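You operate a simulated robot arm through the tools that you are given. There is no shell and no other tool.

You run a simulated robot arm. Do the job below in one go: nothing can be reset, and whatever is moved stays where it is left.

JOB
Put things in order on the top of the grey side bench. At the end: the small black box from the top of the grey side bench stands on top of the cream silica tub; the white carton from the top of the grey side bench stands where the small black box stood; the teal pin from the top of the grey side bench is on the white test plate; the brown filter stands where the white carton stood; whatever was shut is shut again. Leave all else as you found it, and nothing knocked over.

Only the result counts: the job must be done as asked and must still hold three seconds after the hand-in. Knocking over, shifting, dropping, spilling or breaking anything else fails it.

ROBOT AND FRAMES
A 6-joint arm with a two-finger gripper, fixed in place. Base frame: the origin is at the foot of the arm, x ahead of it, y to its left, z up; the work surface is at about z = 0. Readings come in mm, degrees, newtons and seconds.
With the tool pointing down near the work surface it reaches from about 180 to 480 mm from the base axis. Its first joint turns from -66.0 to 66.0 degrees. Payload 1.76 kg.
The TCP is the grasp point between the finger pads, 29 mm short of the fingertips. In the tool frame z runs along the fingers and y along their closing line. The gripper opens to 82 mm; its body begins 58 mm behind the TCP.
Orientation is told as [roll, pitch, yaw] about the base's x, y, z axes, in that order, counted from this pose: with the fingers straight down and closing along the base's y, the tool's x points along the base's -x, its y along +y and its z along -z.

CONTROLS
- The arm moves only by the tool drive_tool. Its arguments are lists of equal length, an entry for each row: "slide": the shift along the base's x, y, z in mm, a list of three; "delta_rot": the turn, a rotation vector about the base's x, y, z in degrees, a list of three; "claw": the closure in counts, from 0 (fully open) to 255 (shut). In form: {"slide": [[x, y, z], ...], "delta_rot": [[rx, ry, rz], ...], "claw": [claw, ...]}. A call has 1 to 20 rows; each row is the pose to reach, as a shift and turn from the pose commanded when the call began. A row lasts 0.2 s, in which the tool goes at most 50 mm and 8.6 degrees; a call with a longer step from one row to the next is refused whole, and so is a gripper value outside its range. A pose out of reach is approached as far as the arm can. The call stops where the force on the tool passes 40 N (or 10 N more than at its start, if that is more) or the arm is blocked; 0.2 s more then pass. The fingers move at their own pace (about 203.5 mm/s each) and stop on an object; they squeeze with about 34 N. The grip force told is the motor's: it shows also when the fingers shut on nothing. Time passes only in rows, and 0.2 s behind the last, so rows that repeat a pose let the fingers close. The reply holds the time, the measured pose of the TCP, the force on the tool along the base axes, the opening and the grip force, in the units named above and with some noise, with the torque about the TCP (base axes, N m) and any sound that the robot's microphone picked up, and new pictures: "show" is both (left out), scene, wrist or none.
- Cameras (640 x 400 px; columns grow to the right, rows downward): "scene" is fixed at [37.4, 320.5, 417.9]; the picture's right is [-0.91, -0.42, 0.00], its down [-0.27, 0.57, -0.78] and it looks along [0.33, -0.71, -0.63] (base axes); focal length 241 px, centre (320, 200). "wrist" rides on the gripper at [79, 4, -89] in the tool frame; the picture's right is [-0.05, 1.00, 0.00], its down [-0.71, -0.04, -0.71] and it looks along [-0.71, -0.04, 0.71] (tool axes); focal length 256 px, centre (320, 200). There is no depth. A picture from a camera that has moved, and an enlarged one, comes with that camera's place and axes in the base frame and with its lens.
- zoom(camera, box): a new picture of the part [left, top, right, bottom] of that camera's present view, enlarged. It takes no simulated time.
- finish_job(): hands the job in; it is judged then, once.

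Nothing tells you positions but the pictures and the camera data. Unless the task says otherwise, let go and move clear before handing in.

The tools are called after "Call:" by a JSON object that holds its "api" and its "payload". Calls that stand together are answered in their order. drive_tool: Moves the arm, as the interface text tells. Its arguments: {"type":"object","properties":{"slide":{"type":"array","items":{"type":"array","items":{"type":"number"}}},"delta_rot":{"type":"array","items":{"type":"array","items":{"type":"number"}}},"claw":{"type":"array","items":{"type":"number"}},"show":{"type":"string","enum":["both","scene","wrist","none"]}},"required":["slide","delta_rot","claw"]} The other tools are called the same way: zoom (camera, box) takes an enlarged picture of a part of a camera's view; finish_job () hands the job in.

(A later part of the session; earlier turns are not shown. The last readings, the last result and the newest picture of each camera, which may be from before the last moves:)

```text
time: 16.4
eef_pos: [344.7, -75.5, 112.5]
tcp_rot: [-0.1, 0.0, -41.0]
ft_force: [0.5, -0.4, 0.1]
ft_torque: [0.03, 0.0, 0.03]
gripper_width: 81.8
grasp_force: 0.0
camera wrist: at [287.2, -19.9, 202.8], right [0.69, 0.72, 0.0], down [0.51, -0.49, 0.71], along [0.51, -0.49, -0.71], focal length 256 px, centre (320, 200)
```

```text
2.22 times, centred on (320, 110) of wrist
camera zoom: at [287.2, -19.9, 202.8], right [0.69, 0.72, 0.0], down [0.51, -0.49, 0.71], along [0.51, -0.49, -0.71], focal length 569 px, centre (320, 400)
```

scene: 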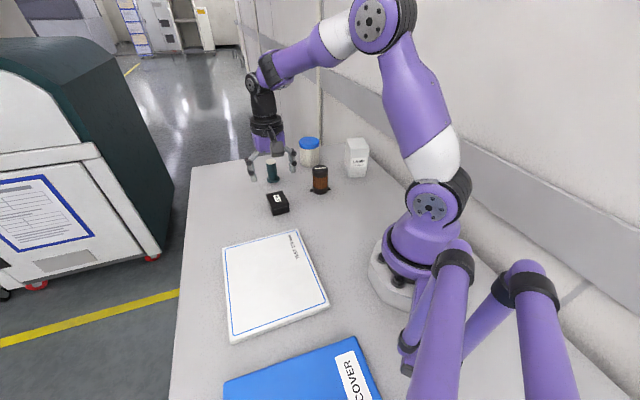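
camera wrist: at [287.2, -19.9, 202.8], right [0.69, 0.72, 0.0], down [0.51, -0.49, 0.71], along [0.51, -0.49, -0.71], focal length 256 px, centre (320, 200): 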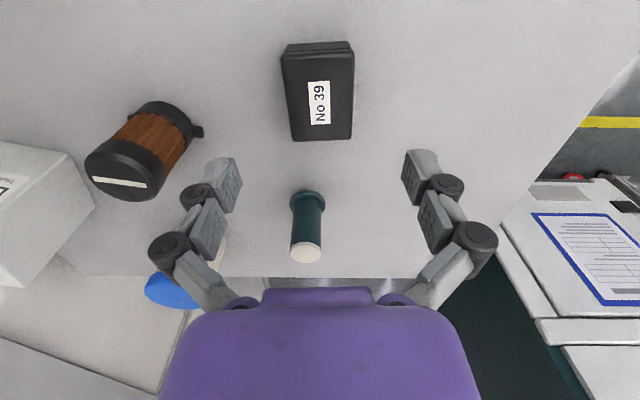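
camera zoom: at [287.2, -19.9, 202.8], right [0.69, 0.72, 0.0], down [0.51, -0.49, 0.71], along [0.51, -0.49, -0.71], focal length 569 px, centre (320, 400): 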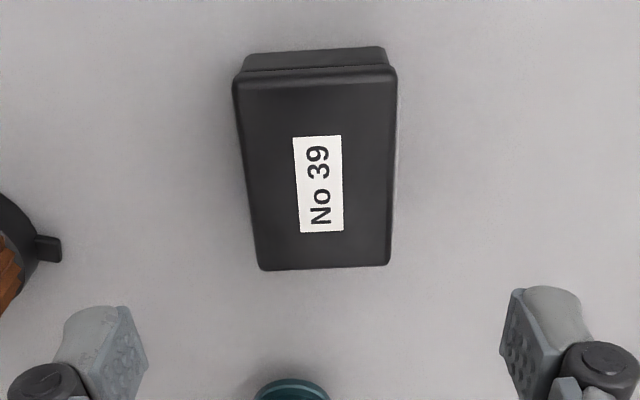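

The box is standing at about (345.7,-76). Now I'll tilt the tool 12° about the finger-closing axis with the fingers pointing outward, and descend for a slightly higher grip.

Call:
{"api": "drive_tool", "payload": {"slide": [[-1.4, 1.2, 0], [-2.8, 2.3, 0], [-2.8, 2.3, -30], [-2.8, 2.3, -60], [-2.8, 2.3, -74], [-2.8, 2.3, -74]], "delta_rot": [[-3.93, -4.53, 0], [-7.87, -9.06, 0], [-7.87, -9.06, 0], [-7.87, -9.06, 0], [-7.87, -9.06, 0], [-7.87, -9.06, 0]], "claw": [0, 0, 0, 0, 0, 0], "show": "both"}}

Call:
{"api": "zoom", "payload": {"camera": "scene", "box": [230, 150, 326, 220]}}

Call:
{"api": "zoom", "payload": {"camera": "wrist", "box": [160, 40, 480, 260]}}

```text
time: 17.8
eef_pos: [341.7, -70.8, 39.2]
tcp_rot: [0.0, -12.0, -41.0]
ft_force: [0.2, 0.0, -0.9]
ft_torque: [0.03, -0.03, -0.01]
gripper_width: 82.0
grasp_force: 0.0
camera wrist: at [271.4, -6.1, 109.2], right [0.69, 0.72, 0.01], down [0.39, -0.38, 0.84], along [0.61, -0.58, -0.54], focal length 256 px, centre (320, 200)
```

scene: 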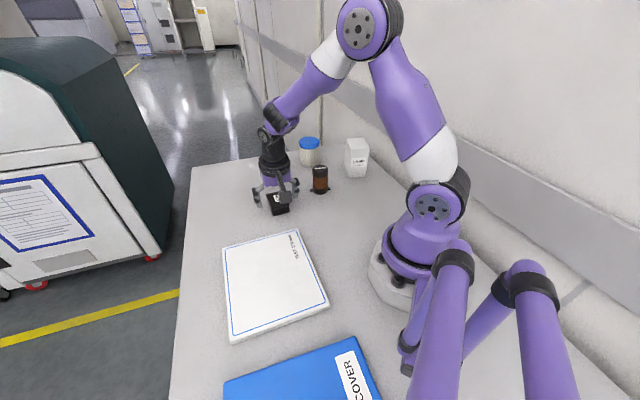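
wrist: 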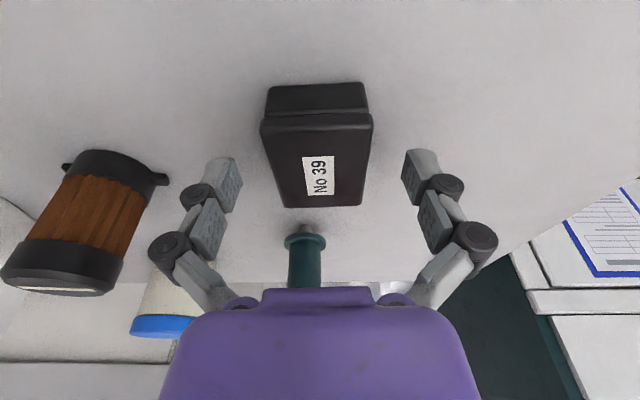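

```text
5.71 times, centred on (278, 185) of scene
camera zoom: at [37.4, 320.5, 417.9], right [-0.91, -0.42, 0.0], down [-0.27, 0.57, -0.78], along [0.33, -0.71, -0.63], focal length 1378 px, centre (560, 286)
```

zoom: 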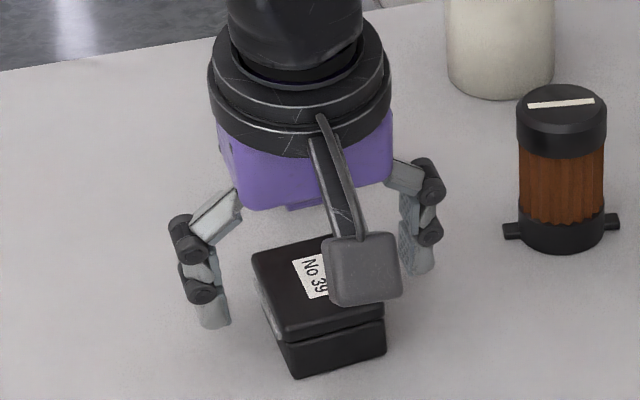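

```text
1.82 times, centred on (320, 150) of wrist
camera zoom: at [271.4, -6.1, 109.2], right [0.69, 0.72, 0.01], down [0.39, -0.38, 0.84], along [0.61, -0.58, -0.54], focal length 465 px, centre (320, 291)
```

zoom: 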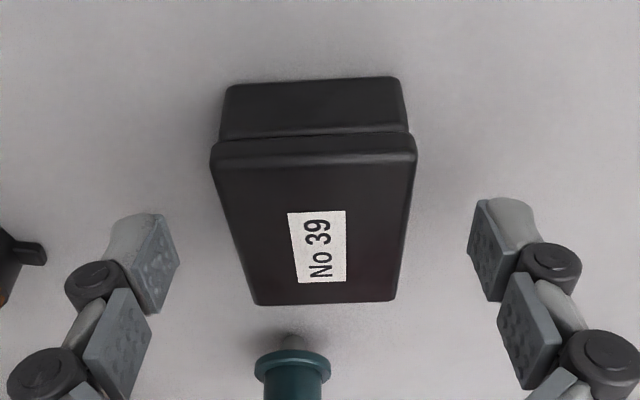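

The tilt is set and the fingers straddle the box, so I'll close, lift a little, and verify.

Call:
{"api": "drive_tool", "payload": {"slide": [[0, 0, 0], [0, 0, 0], [0, 0, 0], [0, 0, 0], [0, 0, 10], [0, 0, 25], [0, 0, 25]], "delta_rot": [[0, 0, 0], [0, 0, 0], [0, 0, 0], [0, 0, 0], [0, 0, 0], [0, 0, 0], [0, 0, 0]], "claw": [80, 160, 255, 255, 255, 255, 255], "show": "both"}}

Call:
{"api": "zoom", "payload": {"camera": "scene", "box": [230, 150, 326, 220]}}

Call:
{"api": "zoom", "payload": {"camera": "wrist", "box": [160, 40, 480, 260]}}

```text
time: 19.4
eef_pos: [341.7, -72.3, 65.1]
tcp_rot: [0.0, -12.0, -41.1]
ft_force: [-0.7, 0.6, -0.5]
ft_torque: [-0.01, 0.04, 0.01]
gripper_width: 44.1
grasp_force: 34.1
camera wrist: at [271.5, -6.9, 135.0], right [0.69, 0.72, 0.01], down [0.39, -0.38, 0.84], along [0.61, -0.58, -0.54], focal length 256 px, centre (320, 200)
```

scene: 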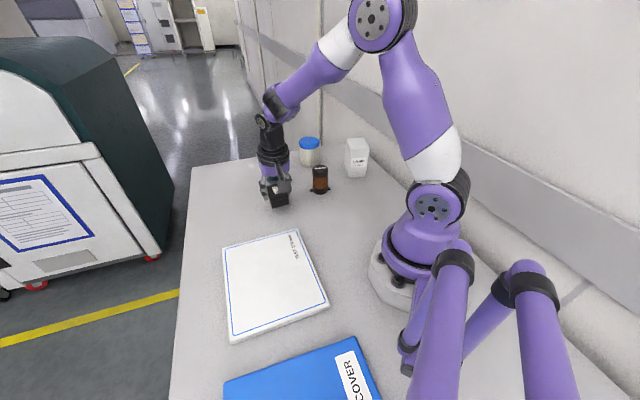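
wrist: 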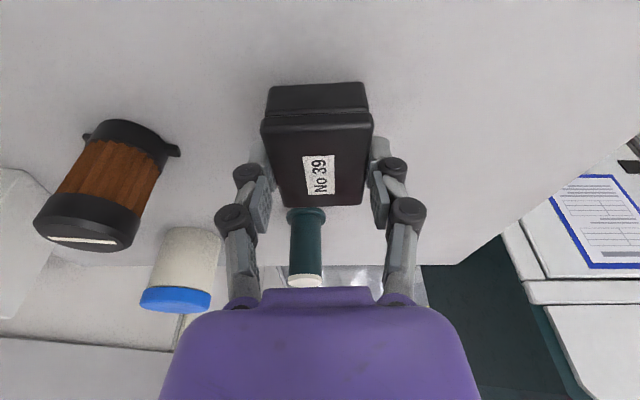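

```text
5.71 times, centred on (278, 185) of scene
camera zoom: at [37.4, 320.5, 417.9], right [-0.91, -0.42, 0.0], down [-0.27, 0.57, -0.78], along [0.33, -0.71, -0.63], focal length 1378 px, centre (560, 286)
```

zoom: 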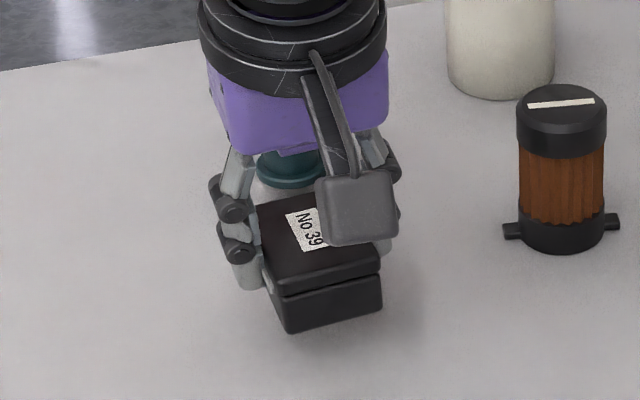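

```text
1.82 times, centred on (320, 150) of wrist
camera zoom: at [271.5, -6.9, 135.0], right [0.69, 0.72, 0.01], down [0.39, -0.38, 0.84], along [0.61, -0.58, -0.54], focal length 465 px, centre (320, 291)
```

zoom: 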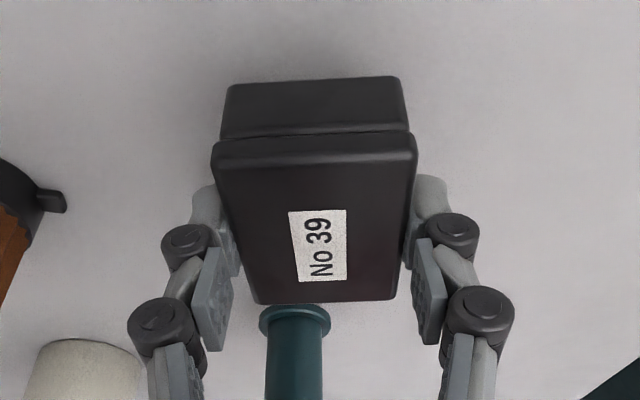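

The box is held cleanly with its base 39.3 mm below the TCP. I'll lift it and carry it to above the tub.

Call:
{"api": "drive_tool", "payload": {"slide": [[0, 0, 40], [0, 0, 75], [3, -20, 78], [7, -58, 78], [12, -98, 78], [17, -138, 78], [21, -175, 78], [24, -208, 78], [27, -232, 78], [28.3, -242.2, 78], [28.3, -242.2, 78], [28.3, -242.2, 78]], "delta_rot": [[0, 0, 0], [0, 0, 0], [0, 0, 0], [0, 0, 0], [0, 0, 0], [0, 0, 0], [0, 0, 0], [0, 0, 0], [0, 0, 0], [0, 0, 0], [0, 0, 0], [0, 0, 0]], "claw": [255, 255, 255, 255, 255, 255, 255, 255, 255, 255, 255, 255], "show": "both"}}

Call:
{"api": "zoom", "payload": {"camera": "scene", "box": [270, 90, 390, 190]}}

```text
time: 22.0
eef_pos: [370.7, -314.1, 141.6]
tcp_rot: [-0.1, -12.0, -40.9]
ft_force: [-1.1, 0.4, -0.3]
ft_torque: [-0.01, 0.01, 0.02]
gripper_width: 44.0
grasp_force: 34.2
camera wrist: at [300.6, -249.3, 212.4], right [0.69, 0.72, 0.01], down [0.39, -0.38, 0.84], along [0.61, -0.58, -0.54], focal length 256 px, centre (320, 200)
```

scene: 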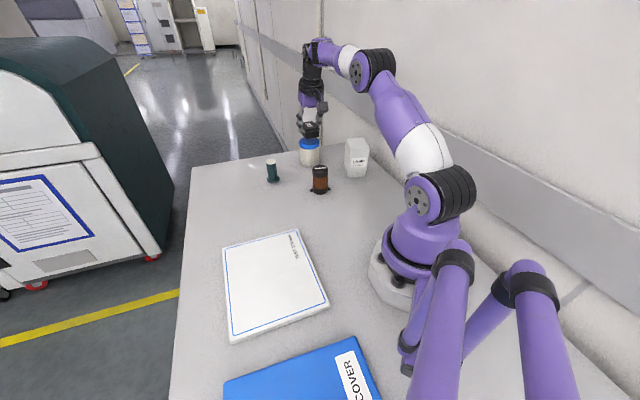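
wrist: 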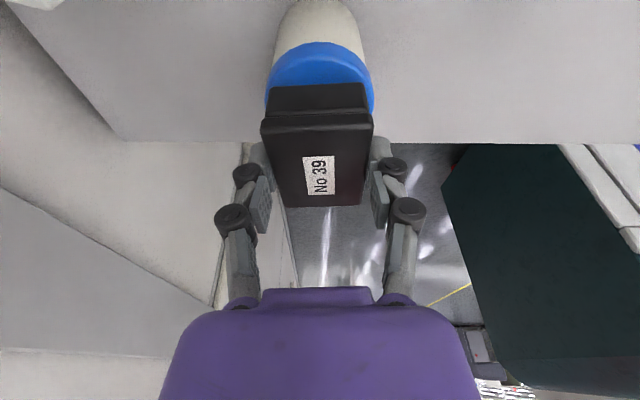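

```text
4.00 times, centred on (330, 140) of scene
camera zoom: at [37.4, 320.5, 417.9], right [-0.91, -0.42, 0.0], down [-0.27, 0.57, -0.78], along [0.33, -0.71, -0.63], focal length 965 px, centre (280, 440)
```

zoom: 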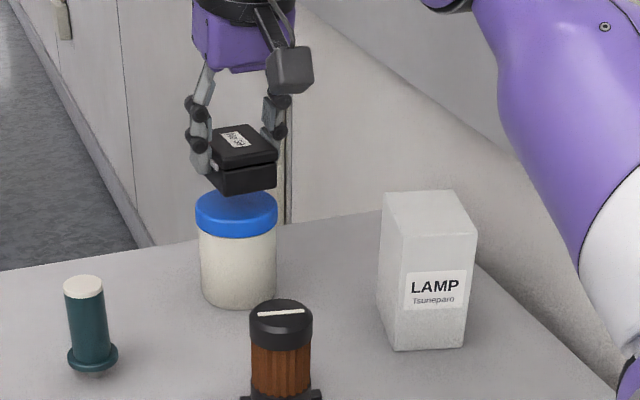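

The target is reached with the tilt. I'll check alignment of the lid and box from the wrist view.

Call:
{"api": "zoom", "payload": {"camera": "wrist", "box": [220, 0, 420, 125]}}

Call:
{"api": "zoom", "payload": {"camera": "scene", "box": [290, 110, 350, 170]}}

```text
3.20 times, centred on (320, 62) of wrist
camera zoom: at [300.6, -249.3, 212.4], right [0.69, 0.72, 0.01], down [0.39, -0.38, 0.84], along [0.61, -0.58, -0.54], focal length 819 px, centre (320, 640)
```

zoom: 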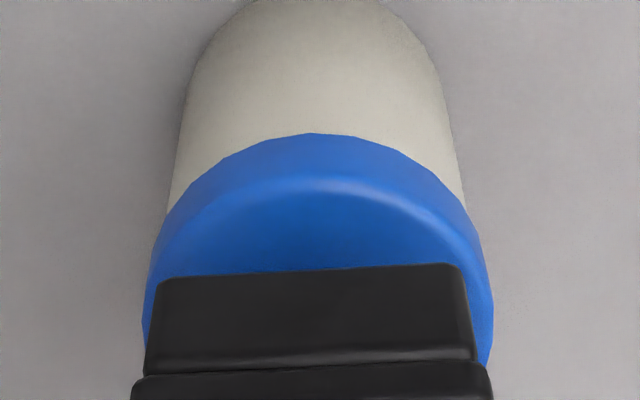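

```text
6.67 times, centred on (320, 140) of scene
camera zoom: at [37.4, 320.5, 417.9], right [-0.91, -0.42, 0.0], down [-0.27, 0.57, -0.78], along [0.33, -0.71, -0.63], focal length 1608 px, centre (320, 600)
```

zoom: 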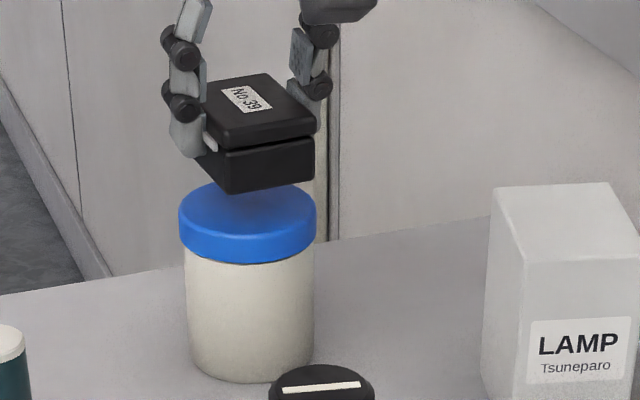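

The box needs about 4 mm more outward travel to centre on the lid. I'll shift it and lower to just above the lid.

Call:
{"api": "drive_tool", "payload": {"slide": [[3, -3, 0], [3, -3, -10], [3, -3, -18], [3, -3, -18]], "delta_rot": [[0, 0, 0], [0, 0, 0], [0, 0, 0], [0, 0, 0]], "claw": [255, 255, 255, 255], "show": "both"}}

Call:
{"api": "zoom", "payload": {"camera": "scene", "box": [290, 110, 350, 170]}}

Call:
{"api": "zoom", "payload": {"camera": "wrist", "box": [220, 0, 420, 125]}}

```text
time: 23.0
eef_pos: [373.1, -317.6, 124.3]
tcp_rot: [0.1, -12.0, -41.1]
ft_force: [0.4, -0.1, -0.2]
ft_torque: [0.0, -0.02, 0.0]
gripper_width: 44.1
grasp_force: 33.5
camera wrist: at [303.3, -251.9, 195.0], right [0.69, 0.72, 0.01], down [0.39, -0.38, 0.84], along [0.61, -0.58, -0.54], focal length 256 px, centre (320, 200)
```

scene: 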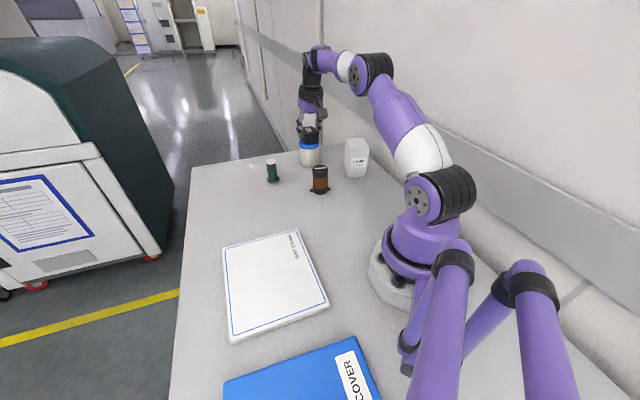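
wrist: 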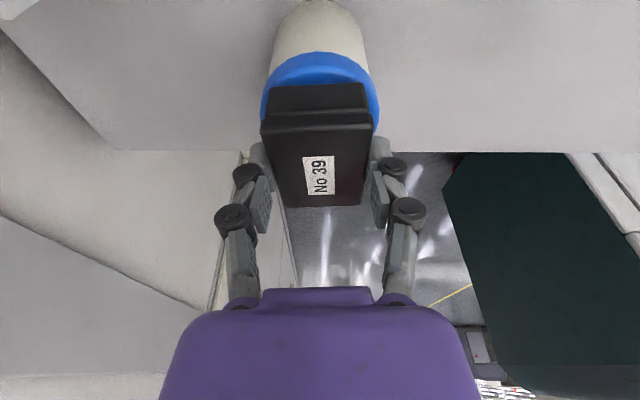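

```text
6.67 times, centred on (320, 140) of scene
camera zoom: at [37.4, 320.5, 417.9], right [-0.91, -0.42, 0.0], down [-0.27, 0.57, -0.78], along [0.33, -0.71, -0.63], focal length 1608 px, centre (320, 600)
```

zoom: 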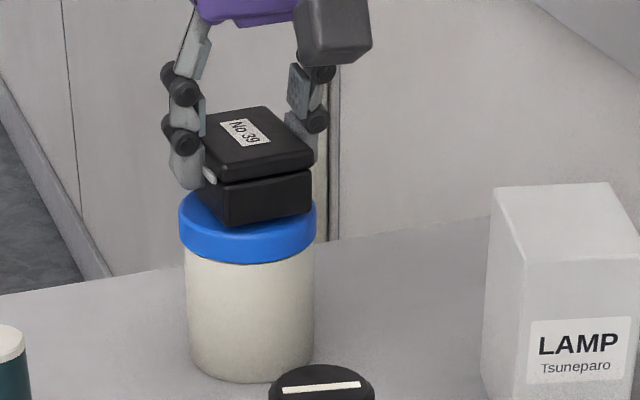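

```text
3.20 times, centred on (320, 62) of wrist
camera zoom: at [303.3, -251.9, 195.0], right [0.69, 0.72, 0.01], down [0.39, -0.38, 0.84], along [0.61, -0.58, -0.54], focal length 819 px, centre (320, 640)
```

zoom: 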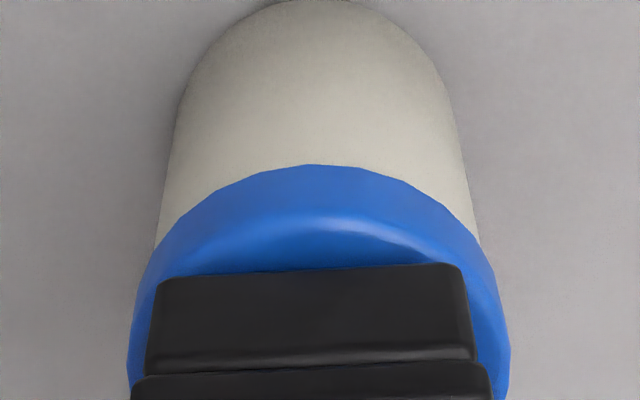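

The box and lid are now centred, with about 6–7 mm of gap left. I'll descend in 1 mm steps, watching the force.

Call:
{"api": "drive_tool", "payload": {"slide": [[0, 0, -1.5], [0, 0, -3], [0, 0, -4], [0, 0, -5]], "delta_rot": [[0, 0, 0], [0, 0, 0], [0, 0, 0], [0, 0, 0]], "claw": [255, 255, 255, 255], "show": "scene"}}

Call:
{"api": "zoom", "payload": {"camera": "scene", "box": [290, 110, 350, 170]}}

```text
time: 24.0
eef_pos: [373.8, -318.5, 119.0]
tcp_rot: [-0.1, -12.2, -41.1]
ft_force: [-5.5, 2.9, 17.1]
ft_torque: [0.08, 0.42, -0.03]
gripper_width: 44.0
grasp_force: 34.0
```

scene: 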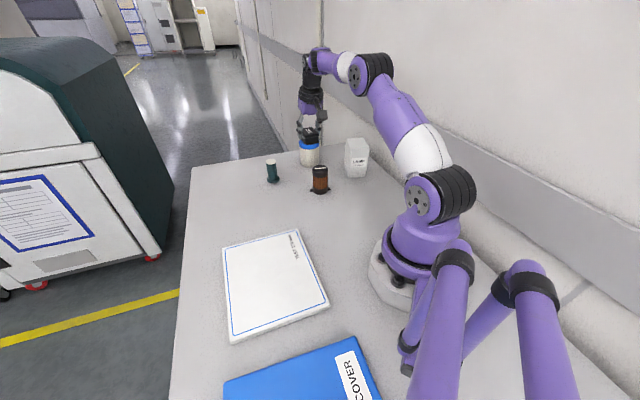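

```text
6.67 times, centred on (320, 140) of scene
camera zoom: at [37.4, 320.6, 417.9], right [-0.91, -0.42, 0.0], down [-0.27, 0.57, -0.78], along [0.33, -0.71, -0.63], focal length 1608 px, centre (320, 600)
```

zoom: 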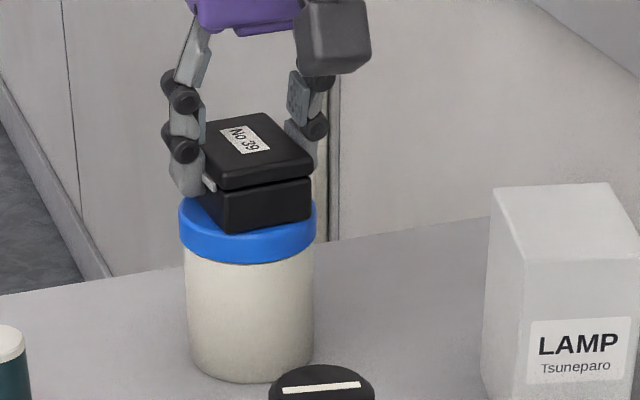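

There's contact with the lid at 17 N. I'll ease up about 1 mm to take the load off, then open slowly.

Call:
{"api": "drive_tool", "payload": {"slide": [[0, 0, 0.6], [0, 0, 1.2], [0, 0, 1.2]], "delta_rot": [[0, 0, 0], [0, 0, 0], [0, 0, 0]], "claw": [255, 255, 255], "show": "none"}}

```text
time: 24.8
eef_pos: [373.2, -317.6, 119.8]
tcp_rot: [-0.1, -12.0, -41.0]
ft_force: [1.5, -1.0, 10.8]
ft_torque: [-0.05, -0.21, -0.01]
gripper_width: 43.7
grasp_force: 34.0
```

10.8 N of contact load remains, so I'll ease up 0.7 mm more and then open gradually.

Call:
{"api": "drive_tool", "payload": {"slide": [[0, 0, 0.7], [0, 0, 0.7], [0, 0, 0.7], [0, 0, 0.7], [0, 0, 0.7], [0, 0, 0.7], [0, 0, 0.7]], "delta_rot": [[0, 0, 0], [0, 0, 0], [0, 0, 0], [0, 0, 0], [0, 0, 0], [0, 0, 0], [0, 0, 0]], "claw": [255, 255, 125, 115, 105, 90, 75], "show": "both"}}

Call:
{"api": "zoom", "payload": {"camera": "scene", "box": [290, 110, 350, 170]}}

Call:
{"api": "zoom", "payload": {"camera": "wrist", "box": [180, 30, 460, 230]}}

```text
time: 26.4
eef_pos: [373.5, -318.0, 120.7]
tcp_rot: [0.0, -12.1, -41.1]
ft_force: [-0.7, 0.0, 0.0]
ft_torque: [-0.02, -0.01, 0.02]
gripper_width: 57.8
grasp_force: 0.1
camera wrist: at [303.4, -252.2, 192.0], right [0.69, 0.72, 0.01], down [0.39, -0.38, 0.84], along [0.61, -0.58, -0.54], focal length 256 px, centre (320, 200)
```

scene: 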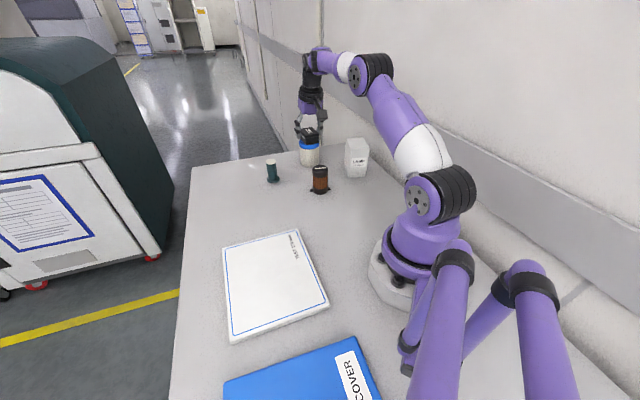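
wrist: 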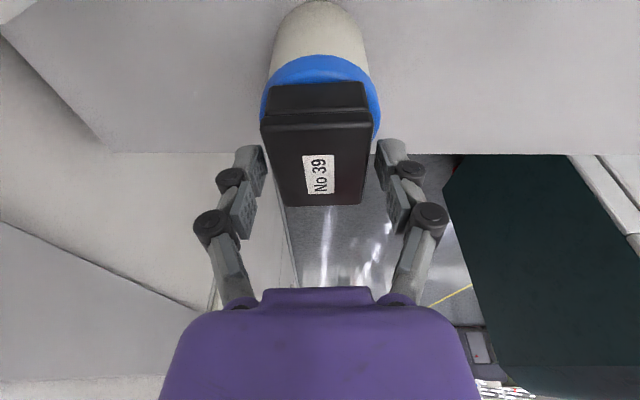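

```text
6.67 times, centred on (320, 140) of scene
camera zoom: at [37.4, 320.5, 417.9], right [-0.91, -0.42, 0.0], down [-0.27, 0.57, -0.78], along [0.33, -0.71, -0.63], focal length 1608 px, centre (320, 600)
```

zoom: 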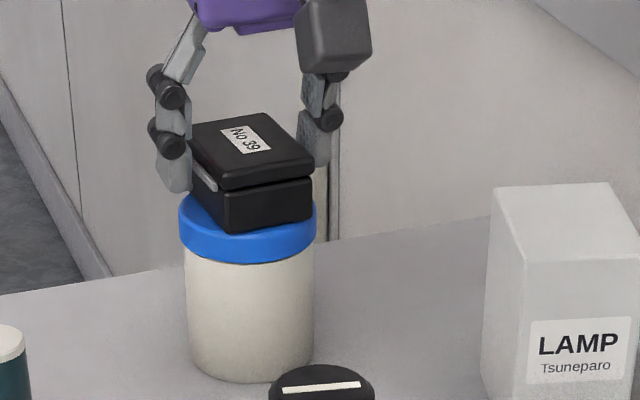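

```text
2.00 times, centred on (320, 130) of wrist
camera zoom: at [303.4, -252.2, 192.0], right [0.69, 0.72, 0.01], down [0.39, -0.38, 0.84], along [0.61, -0.58, -0.54], focal length 512 px, centre (320, 340)
```

zoom: 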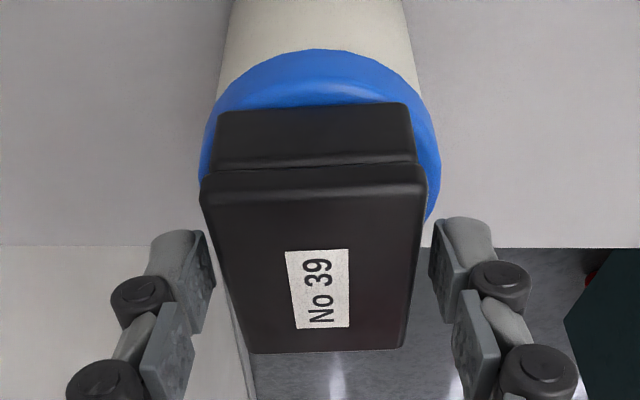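

The box is standing flat and centred on the tub lid, still shut. I'll open fully and rise straight up.

Call:
{"api": "drive_tool", "payload": {"slide": [[0, 0, 0], [0, 0, 5], [0, 0, 25], [0, 0, 60], [0, 0, 75], [-20, 20, 75], [-40, 50, 75], [-40, 50, 75]], "delta_rot": [[0, 0, 0], [0, 0, 0], [0, 0, 0], [0, 0, 0], [0, 0, 0], [3.9, 4.5, 0], [7.87, 9.06, 0], [7.87, 9.06, 0]], "claw": [40, 0, 0, 0, 0, 0, 0, 0], "show": "both"}}

Call:
{"api": "zoom", "payload": {"camera": "scene", "box": [280, 110, 380, 190]}}

Call:
{"api": "zoom", "payload": {"camera": "wrist", "box": [180, 30, 460, 230]}}

```text
time: 28.2
eef_pos: [334.0, -267.5, 195.6]
tcp_rot: [-0.1, 0.1, -41.0]
ft_force: [-0.6, -0.4, -0.3]
ft_torque: [0.0, 0.03, 0.01]
gripper_width: 81.9
grasp_force: 0.0
camera wrist: at [276.9, -213.5, 284.8], right [0.69, 0.72, 0.0], down [0.51, -0.49, 0.71], along [0.51, -0.49, -0.71], focal length 256 px, centre (320, 200)
```

scene: 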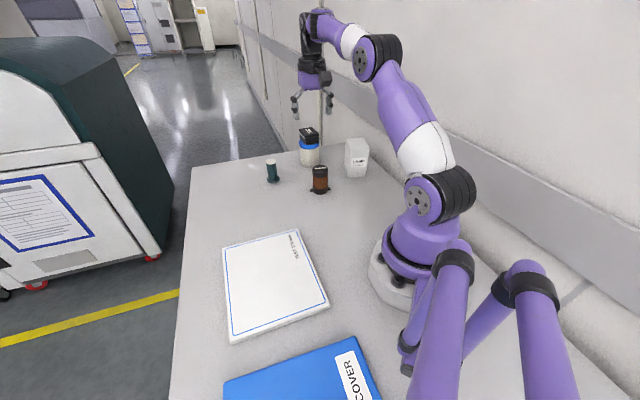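
wrist: 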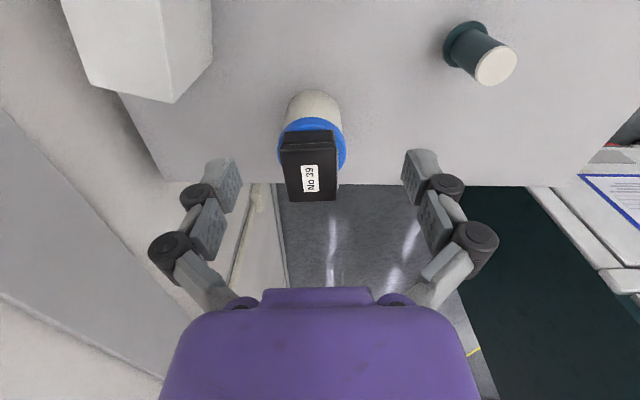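

```text
5.00 times, centred on (330, 150) of scene
camera zoom: at [37.4, 320.6, 417.9], right [-0.91, -0.42, 0.0], down [-0.27, 0.57, -0.78], along [0.33, -0.71, -0.63], focal length 1206 px, centre (270, 450)
```

zoom: 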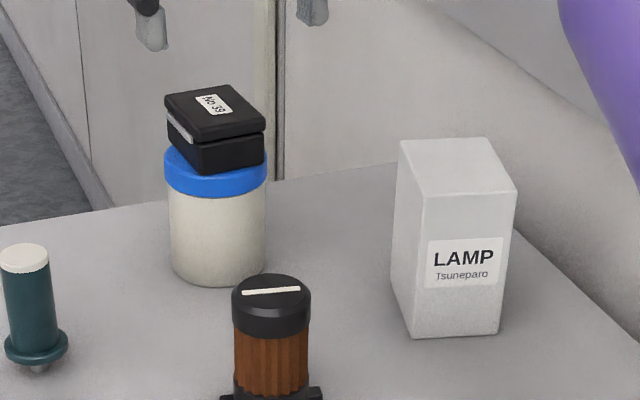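

```text
2.00 times, centred on (320, 130) of wrist
camera zoom: at [276.9, -213.5, 284.8], right [0.69, 0.72, 0.0], down [0.51, -0.49, 0.71], along [0.51, -0.49, -0.71], focal length 512 px, centre (320, 340)
```

zoom: 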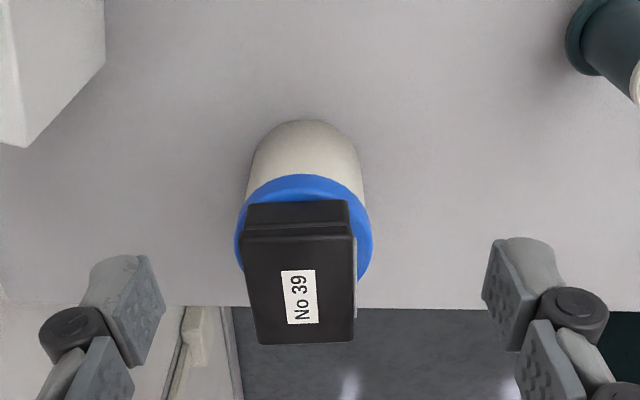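

The black box now stands on the tub. Next is the carton, so I'll hover over it aligned to its faces (yaw about -59).

Call:
{"api": "drive_tool", "payload": {"slide": [[-30, -15, 0], [-60, -30, 0], [-90, -45, 0], [-119, -60.5, 0], [-119, -60.5, 0], [-119, -60.5, 0]], "delta_rot": [[0, 0, -5], [0, 0, -10], [0, 0, -15], [0, 0, -18], [0, 0, -18], [0, 0, -18]], "claw": [0, 0, 0, 0, 0, 0], "show": "both"}}

Call:
{"api": "zoom", "payload": {"camera": "wrist", "box": [200, 0, 440, 180]}}

```text
time: 29.6
eef_pos: [214.0, -329.3, 195.1]
tcp_rot: [-0.1, 0.0, -59.0]
ft_force: [-0.3, -0.1, 0.1]
ft_torque: [0.01, 0.0, 0.02]
gripper_width: 82.1
grasp_force: 0.0
camera wrist: at [176.2, -259.7, 285.4], right [0.88, 0.47, 0.0], down [0.33, -0.62, 0.71], along [0.33, -0.62, -0.71], focal length 256 px, centre (320, 200)
```

scene: 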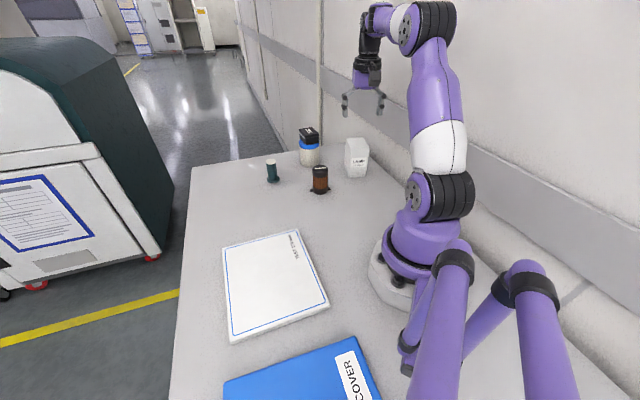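
wrist: 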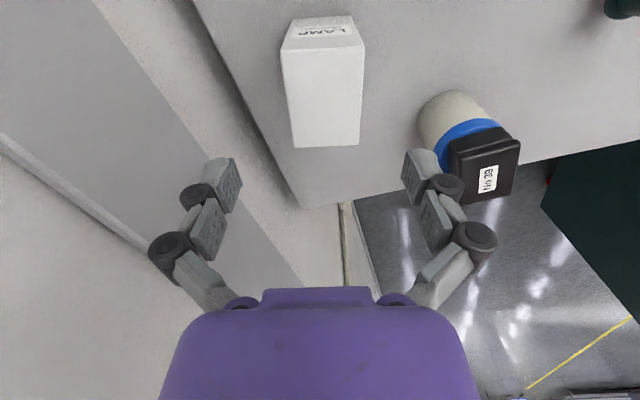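

```text
2.22 times, centred on (320, 90) of wrist
camera zoom: at [176.2, -259.7, 285.4], right [0.88, 0.47, 0.0], down [0.33, -0.62, 0.71], along [0.33, -0.62, -0.71], focal length 569 px, centre (320, 444)
```

zoom: 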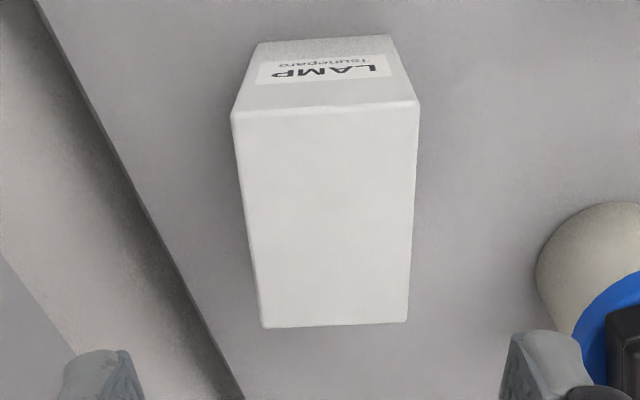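

The carton measures about 54×72×100 mm, centred at about (218.9,-332.6) and aligned with yaw -59. I'll descend to grip it mid-height.

Call:
{"api": "drive_tool", "payload": {"slide": [[5.2, -3.2, 0], [5.2, -3.2, -20], [5.2, -3.2, -55], [5.2, -3.2, -90], [5.2, -3.2, -115], [5.2, -3.2, -130], [5.2, -3.2, -130]], "delta_rot": [[0, 0, 0], [0, 0, 0], [0, 0, 0], [0, 0, 0], [0, 0, 0], [0, 0, 0], [0, 0, 0]], "claw": [0, 0, 0, 0, 0, 0, 0], "show": "both"}}

Call:
{"api": "zoom", "payload": {"camera": "scene", "box": [290, 100, 410, 190]}}

```text
time: 31.2
eef_pos: [220.9, -331.8, 65.8]
tcp_rot: [0.0, 0.1, -59.1]
ft_force: [0.5, 0.4, 0.2]
ft_torque: [-0.03, 0.01, 0.0]
gripper_width: 82.2
grasp_force: 0.0
camera wrist: at [181.9, -261.9, 155.2], right [0.88, 0.47, 0.0], down [0.33, -0.62, 0.71], along [0.33, -0.62, -0.71], focal length 256 px, centre (320, 200)
```

scene: 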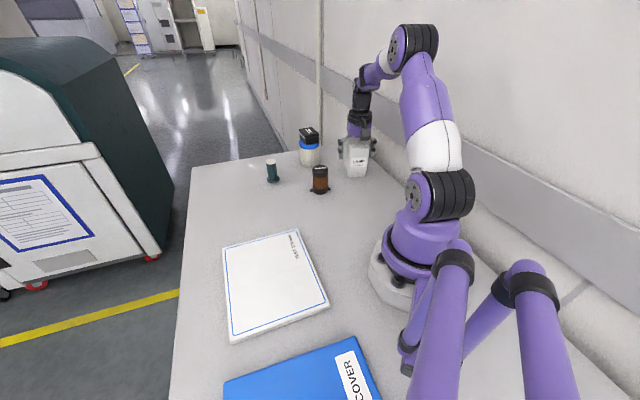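
wrist: 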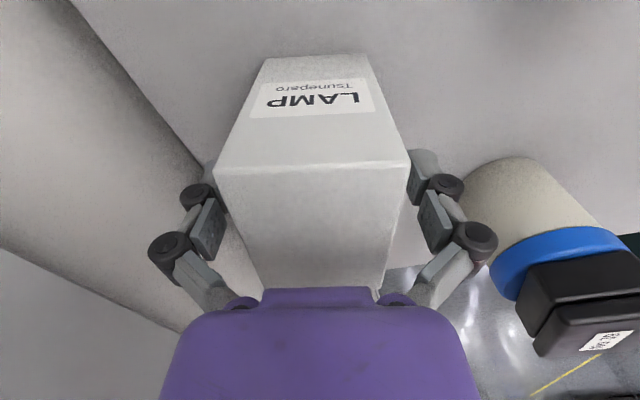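

```text
4.44 times, centred on (350, 145) of scene
camera zoom: at [37.4, 320.5, 417.9], right [-0.91, -0.42, 0.0], down [-0.27, 0.57, -0.78], along [0.33, -0.71, -0.63], focal length 1072 px, centre (187, 444)
```

zoom: 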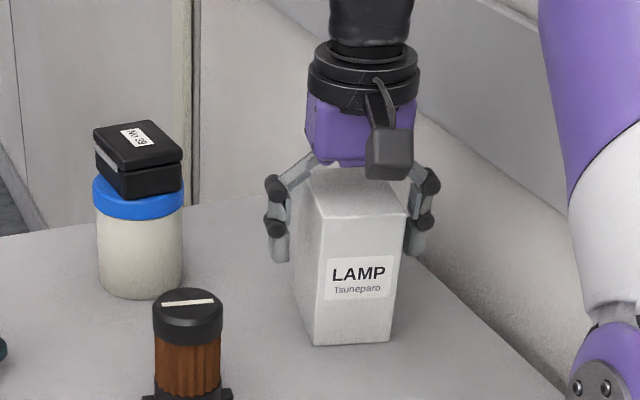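

The fingers straddle the carton evenly. I'll close, lift slightly, and check.

Call:
{"api": "drive_tool", "payload": {"slide": [[0, 0, 0], [0, 0, 0], [0, 0, 0], [0, 0, 0]], "delta_rot": [[0, 0, 0], [0, 0, 0], [0, 0, 0], [0, 0, 0]], "claw": [60, 90, 255, 255], "show": "none"}}

Call:
{"api": "drive_tool", "payload": {"slide": [[0, 0, 3], [0, 0, 10], [0, 0, 20], [0, 0, 20]], "delta_rot": [[0, 0, 0], [0, 0, 0], [0, 0, 0], [0, 0, 0]], "claw": [255, 255, 255, 255], "show": "both"}}

Call:
{"api": "zoom", "payload": {"camera": "scene", "box": [290, 100, 410, 190]}}

```text
time: 32.2
eef_pos: [219.7, -331.8, 66.7]
tcp_rot: [0.0, 0.1, -59.0]
ft_force: [-0.9, 0.8, 3.9]
ft_torque: [0.03, 0.15, 0.0]
gripper_width: 55.2
grasp_force: 33.5
```

```text
time: 33.2
eef_pos: [219.5, -331.8, 86.0]
tcp_rot: [0.1, 0.0, -59.1]
ft_force: [0.1, 0.0, -1.6]
ft_torque: [0.0, -0.01, -0.01]
gripper_width: 55.2
grasp_force: 34.0
camera wrist: at [182.0, -262.1, 175.3], right [0.88, 0.47, 0.0], down [0.33, -0.62, 0.71], along [0.33, -0.62, -0.71], focal length 256 px, centre (320, 200)
```

scene: 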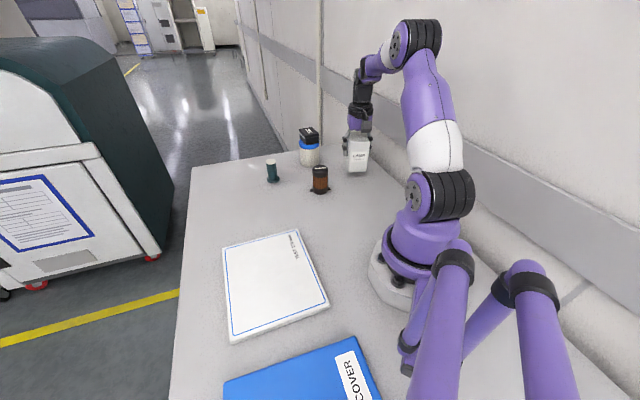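
wrist: 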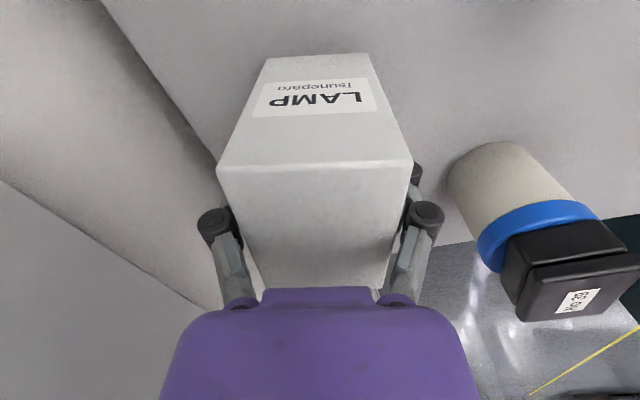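

```text
4.44 times, centred on (350, 145) of scene
camera zoom: at [37.4, 320.5, 417.9], right [-0.91, -0.42, 0.0], down [-0.27, 0.57, -0.78], along [0.33, -0.71, -0.63], focal length 1072 px, centre (187, 444)
```

zoom: 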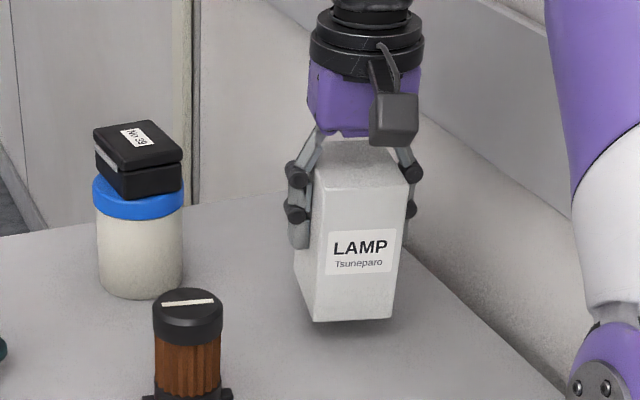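

The carton is held with its centre at the TCP. I'll raise it clear of everything and carry it over to the box's old place at (418.3, 33.6), turning to yaw -41.

Call:
{"api": "drive_tool", "payload": {"slide": [[0, 0, 40], [0, 0, 80], [10, 18, 82], [29, 53, 82], [49, 90, 82], [69, 127, 82], [89, 164, 82], [109, 200, 82], [129, 237, 82], [149, 274, 82], [169, 311, 82], [187, 344, 82], [198.8, 365.5, 82], [198.8, 365.5, 82], [198.8, 365.5, 82]], "delta_rot": [[0, 0, 0], [0, 0, 0], [0, 0, 0], [0, 0, 2], [0, 0, 4], [0, 0, 6], [0, 0, 8], [0, 0, 10], [0, 0, 12], [0, 0, 14], [0, 0, 16], [0, 0, 18], [0, 0, 18], [0, 0, 18], [0, 0, 18]], "claw": [255, 255, 255, 255, 255, 255, 255, 255, 255, 255, 255, 255, 255, 255, 255], "show": "both"}}

```text
time: 36.4
eef_pos: [418.9, 34.5, 167.9]
tcp_rot: [0.0, 0.0, -41.0]
ft_force: [0.5, 0.4, -0.9]
ft_torque: [0.0, -0.03, 0.01]
gripper_width: 55.0
grasp_force: 34.2
camera wrist: at [361.5, 87.9, 257.1], right [0.69, 0.72, 0.0], down [0.51, -0.49, 0.71], along [0.51, -0.49, -0.71], focal length 256 px, centre (320, 200)
```

scene: 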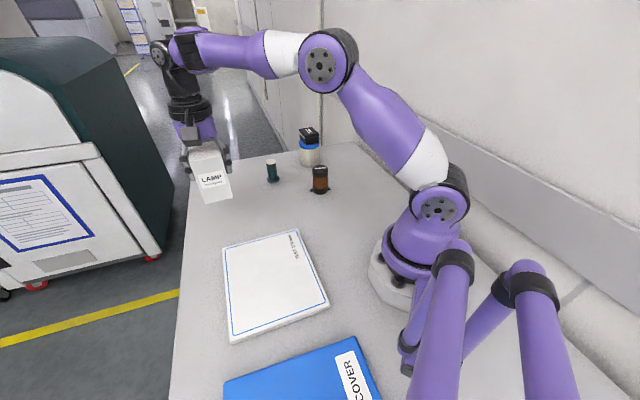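
wrist: 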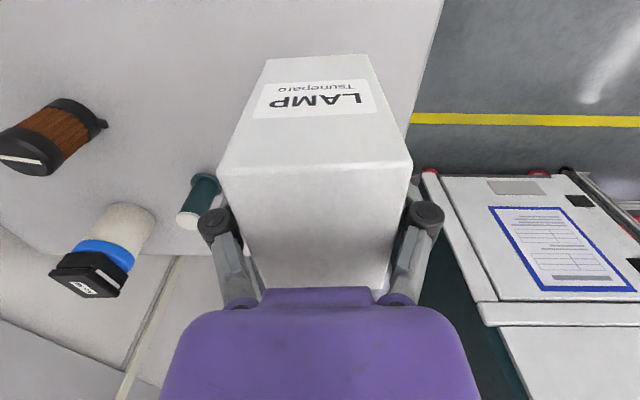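

The carton is above the old box spot and in the right orientation. I'll lower it, finishing with small steps.

Call:
{"api": "drive_tool", "payload": {"slide": [[0, 0, -35], [0, 0, -70], [0, 0, -90], [0, 0, -96], [0, 0, -98], [0, 0, -99.5], [0, 0, -100.5]], "delta_rot": [[0, 0, 0], [0, 0, 0], [0, 0, 0], [0, 0, 0], [0, 0, 0], [0, 0, 0], [0, 0, 0]], "claw": [255, 255, 255, 255, 255, 255, 255], "show": "scene"}}

Call:
{"api": "zoom", "payload": {"camera": "scene", "box": [170, 150, 290, 250]}}

```text
time: 38.0
eef_pos: [418.4, 34.0, 68.5]
tcp_rot: [0.0, 0.0, -41.1]
ft_force: [-0.1, 0.8, -1.3]
ft_torque: [0.01, 0.02, -0.04]
gripper_width: 55.1
grasp_force: 33.6
```

scene: 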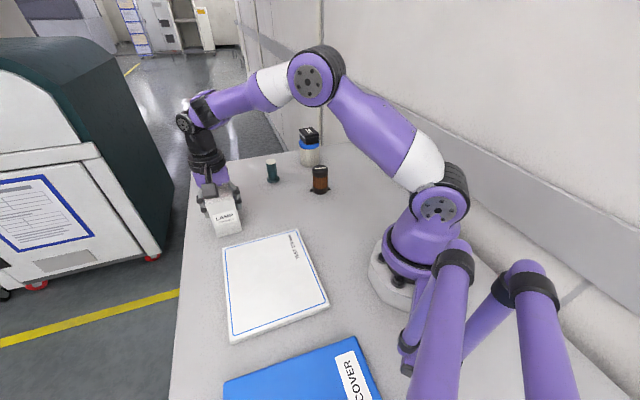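

```text
4.00 times, centred on (230, 200) of scene
camera zoom: at [37.4, 320.5, 417.9], right [-0.91, -0.42, 0.0], down [-0.27, 0.57, -0.78], along [0.33, -0.71, -0.63], focal length 965 px, centre (680, 200)
```

zoom: 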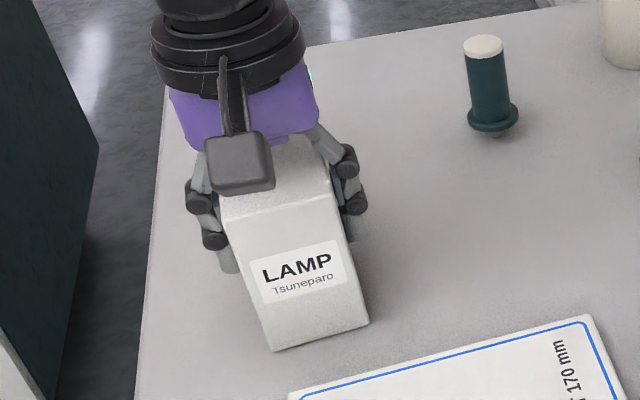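

There's no contact yet and clearance to the plate is good. I'll continue down in fine steps.

Call:
{"api": "drive_tool", "payload": {"slide": [[0, 0, -0.7], [0, 0, -1.4], [0, 0, -2.0]], "delta_rot": [[0, 0, 0], [0, 0, 0], [0, 0, 0]], "claw": [255, 255, 255], "show": "none"}}

```text
time: 38.8
eef_pos: [420.0, 34.0, 66.9]
tcp_rot: [0.1, 0.0, -41.0]
ft_force: [-5.9, 2.6, 19.8]
ft_torque: [0.11, 0.42, 0.0]
gripper_width: 55.1
grasp_force: 34.0
```

It's in firm contact at 19.8 N. I'll ease up and then release slowly.

Call:
{"api": "drive_tool", "payload": {"slide": [[0, 0, 0.8], [0, 0, 1.4], [0, 0, 1.4], [0, 0, 1.4], [0, 0, 1.4], [0, 0, 1.4], [0, 0, 1.4], [0, 0, 1.4]], "delta_rot": [[0, 0, 0], [0, 0, 0], [0, 0, 0], [0, 0, 0], [0, 0, 0], [0, 0, 0], [0, 0, 0], [0, 0, 0]], "claw": [255, 255, 90, 80, 70, 50, 20, 0], "show": "both"}}

Call:
{"api": "zoom", "payload": {"camera": "scene", "box": [170, 150, 290, 250]}}

```text
time: 40.6
eef_pos: [418.8, 33.7, 65.7]
tcp_rot: [0.0, 0.0, -40.9]
ft_force: [0.2, 0.3, 1.1]
ft_torque: [-0.01, -0.04, 0.0]
gripper_width: 82.0
grasp_force: 0.0
camera wrist: at [361.0, 88.6, 155.6], right [0.69, 0.72, 0.0], down [0.51, -0.49, 0.71], along [0.51, -0.49, -0.71], focal length 256 px, centre (320, 200)
```

scene: 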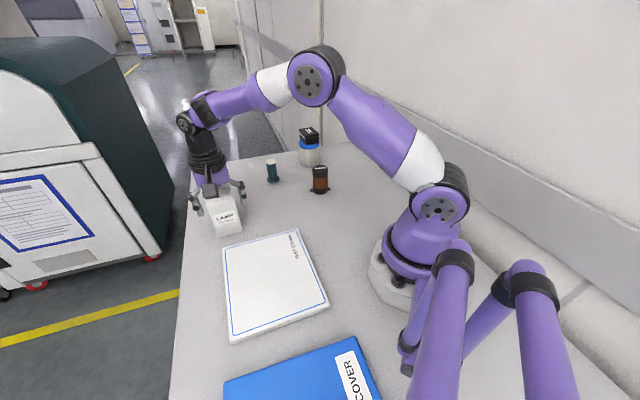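
wrist: 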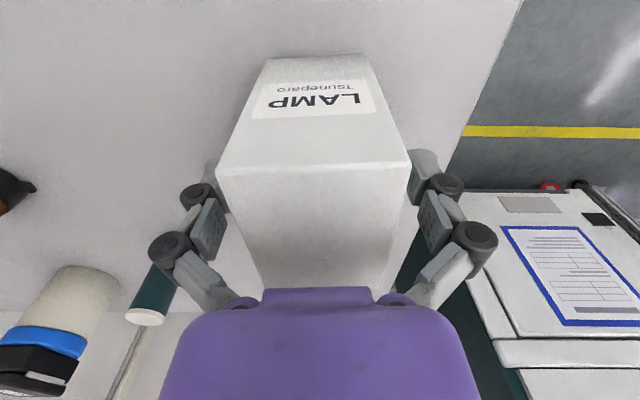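

```text
4.00 times, centred on (230, 200) of scene
camera zoom: at [37.4, 320.5, 417.9], right [-0.91, -0.42, 0.0], down [-0.27, 0.57, -0.78], along [0.33, -0.71, -0.63], focal length 965 px, centre (680, 200)
```

zoom: 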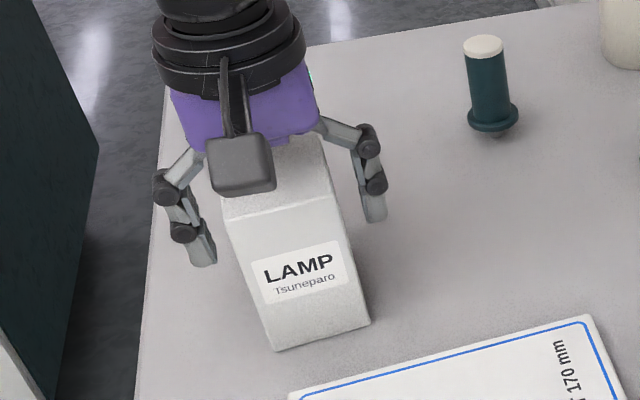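

The carton stands at the old box position. I'll rise clear and move over to the pin, with the yaw along the radius (about -21).

Call:
{"api": "drive_tool", "payload": {"slide": [[0, 0, 10], [0, 0, 45], [0, 0, 90], [0, 0, 115], [0, -20, 115], [0, -60, 115], [-1, -105, 115], [-2, -150, 115], [-3, -190, 110], [-3.5, -196, 100], [-3.5, -196, 95], [-3.5, -196, 95]], "delta_rot": [[0, 0, 0], [0, 0, 0], [0, 0, 0], [0, 0, 0], [0, 0, 3], [0, 0, 7], [0, 0, 11], [0, 0, 15], [0, 0, 19], [0, 0, 20], [0, 0, 20], [0, 0, 20]], "claw": [0, 0, 0, 0, 0, 0, 0, 0, 0, 0, 0, 0], "show": "both"}}

Call:
{"api": "zoom", "payload": {"camera": "wrist", "box": [220, 20, 420, 180]}}

Call:
{"api": "zoom", "payload": {"camera": "scene", "box": [190, 140, 310, 240]}}

```text
time: 43.2
eef_pos: [415.3, -162.3, 161.7]
tcp_rot: [0.2, 0.0, -20.9]
ft_force: [-0.3, 0.2, -0.4]
ft_torque: [0.03, 0.0, -0.04]
gripper_width: 82.1
grasp_force: 0.0
camera wrist: at [342.6, -130.2, 250.7], right [0.41, 0.91, 0.0], down [0.65, -0.29, 0.71], along [0.65, -0.29, -0.71], focal length 256 px, centre (320, 200)
```

scene: 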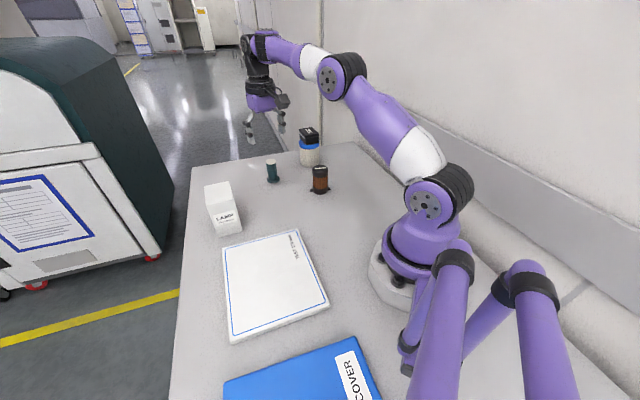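
wrist: 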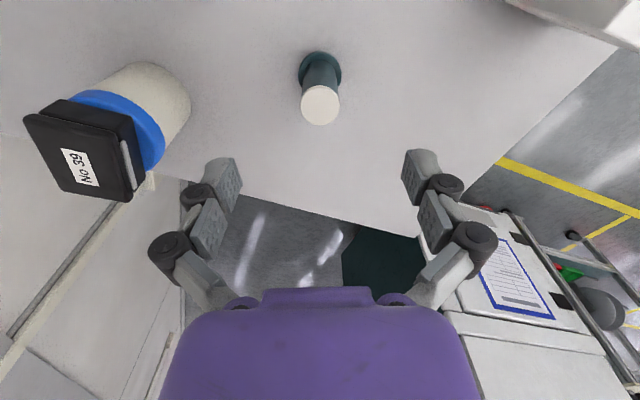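

```text
2.50 times, centred on (320, 100) of wrist
camera zoom: at [342.6, -130.2, 250.7], right [0.41, 0.91, 0.0], down [0.65, -0.29, 0.71], along [0.65, -0.29, -0.71], focal length 640 px, centre (320, 450)
```

zoom: 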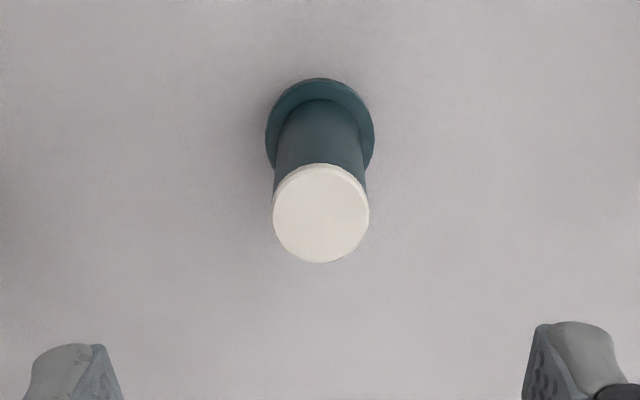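

```text
4.00 times, centred on (250, 190) of scene
camera zoom: at [37.4, 320.5, 417.9], right [-0.91, -0.42, 0.0], down [-0.27, 0.57, -0.78], along [0.33, -0.71, -0.63], focal length 965 px, centre (600, 240)
```

zoom: 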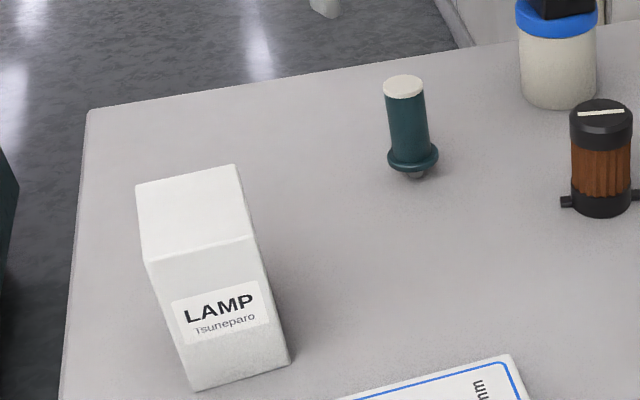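

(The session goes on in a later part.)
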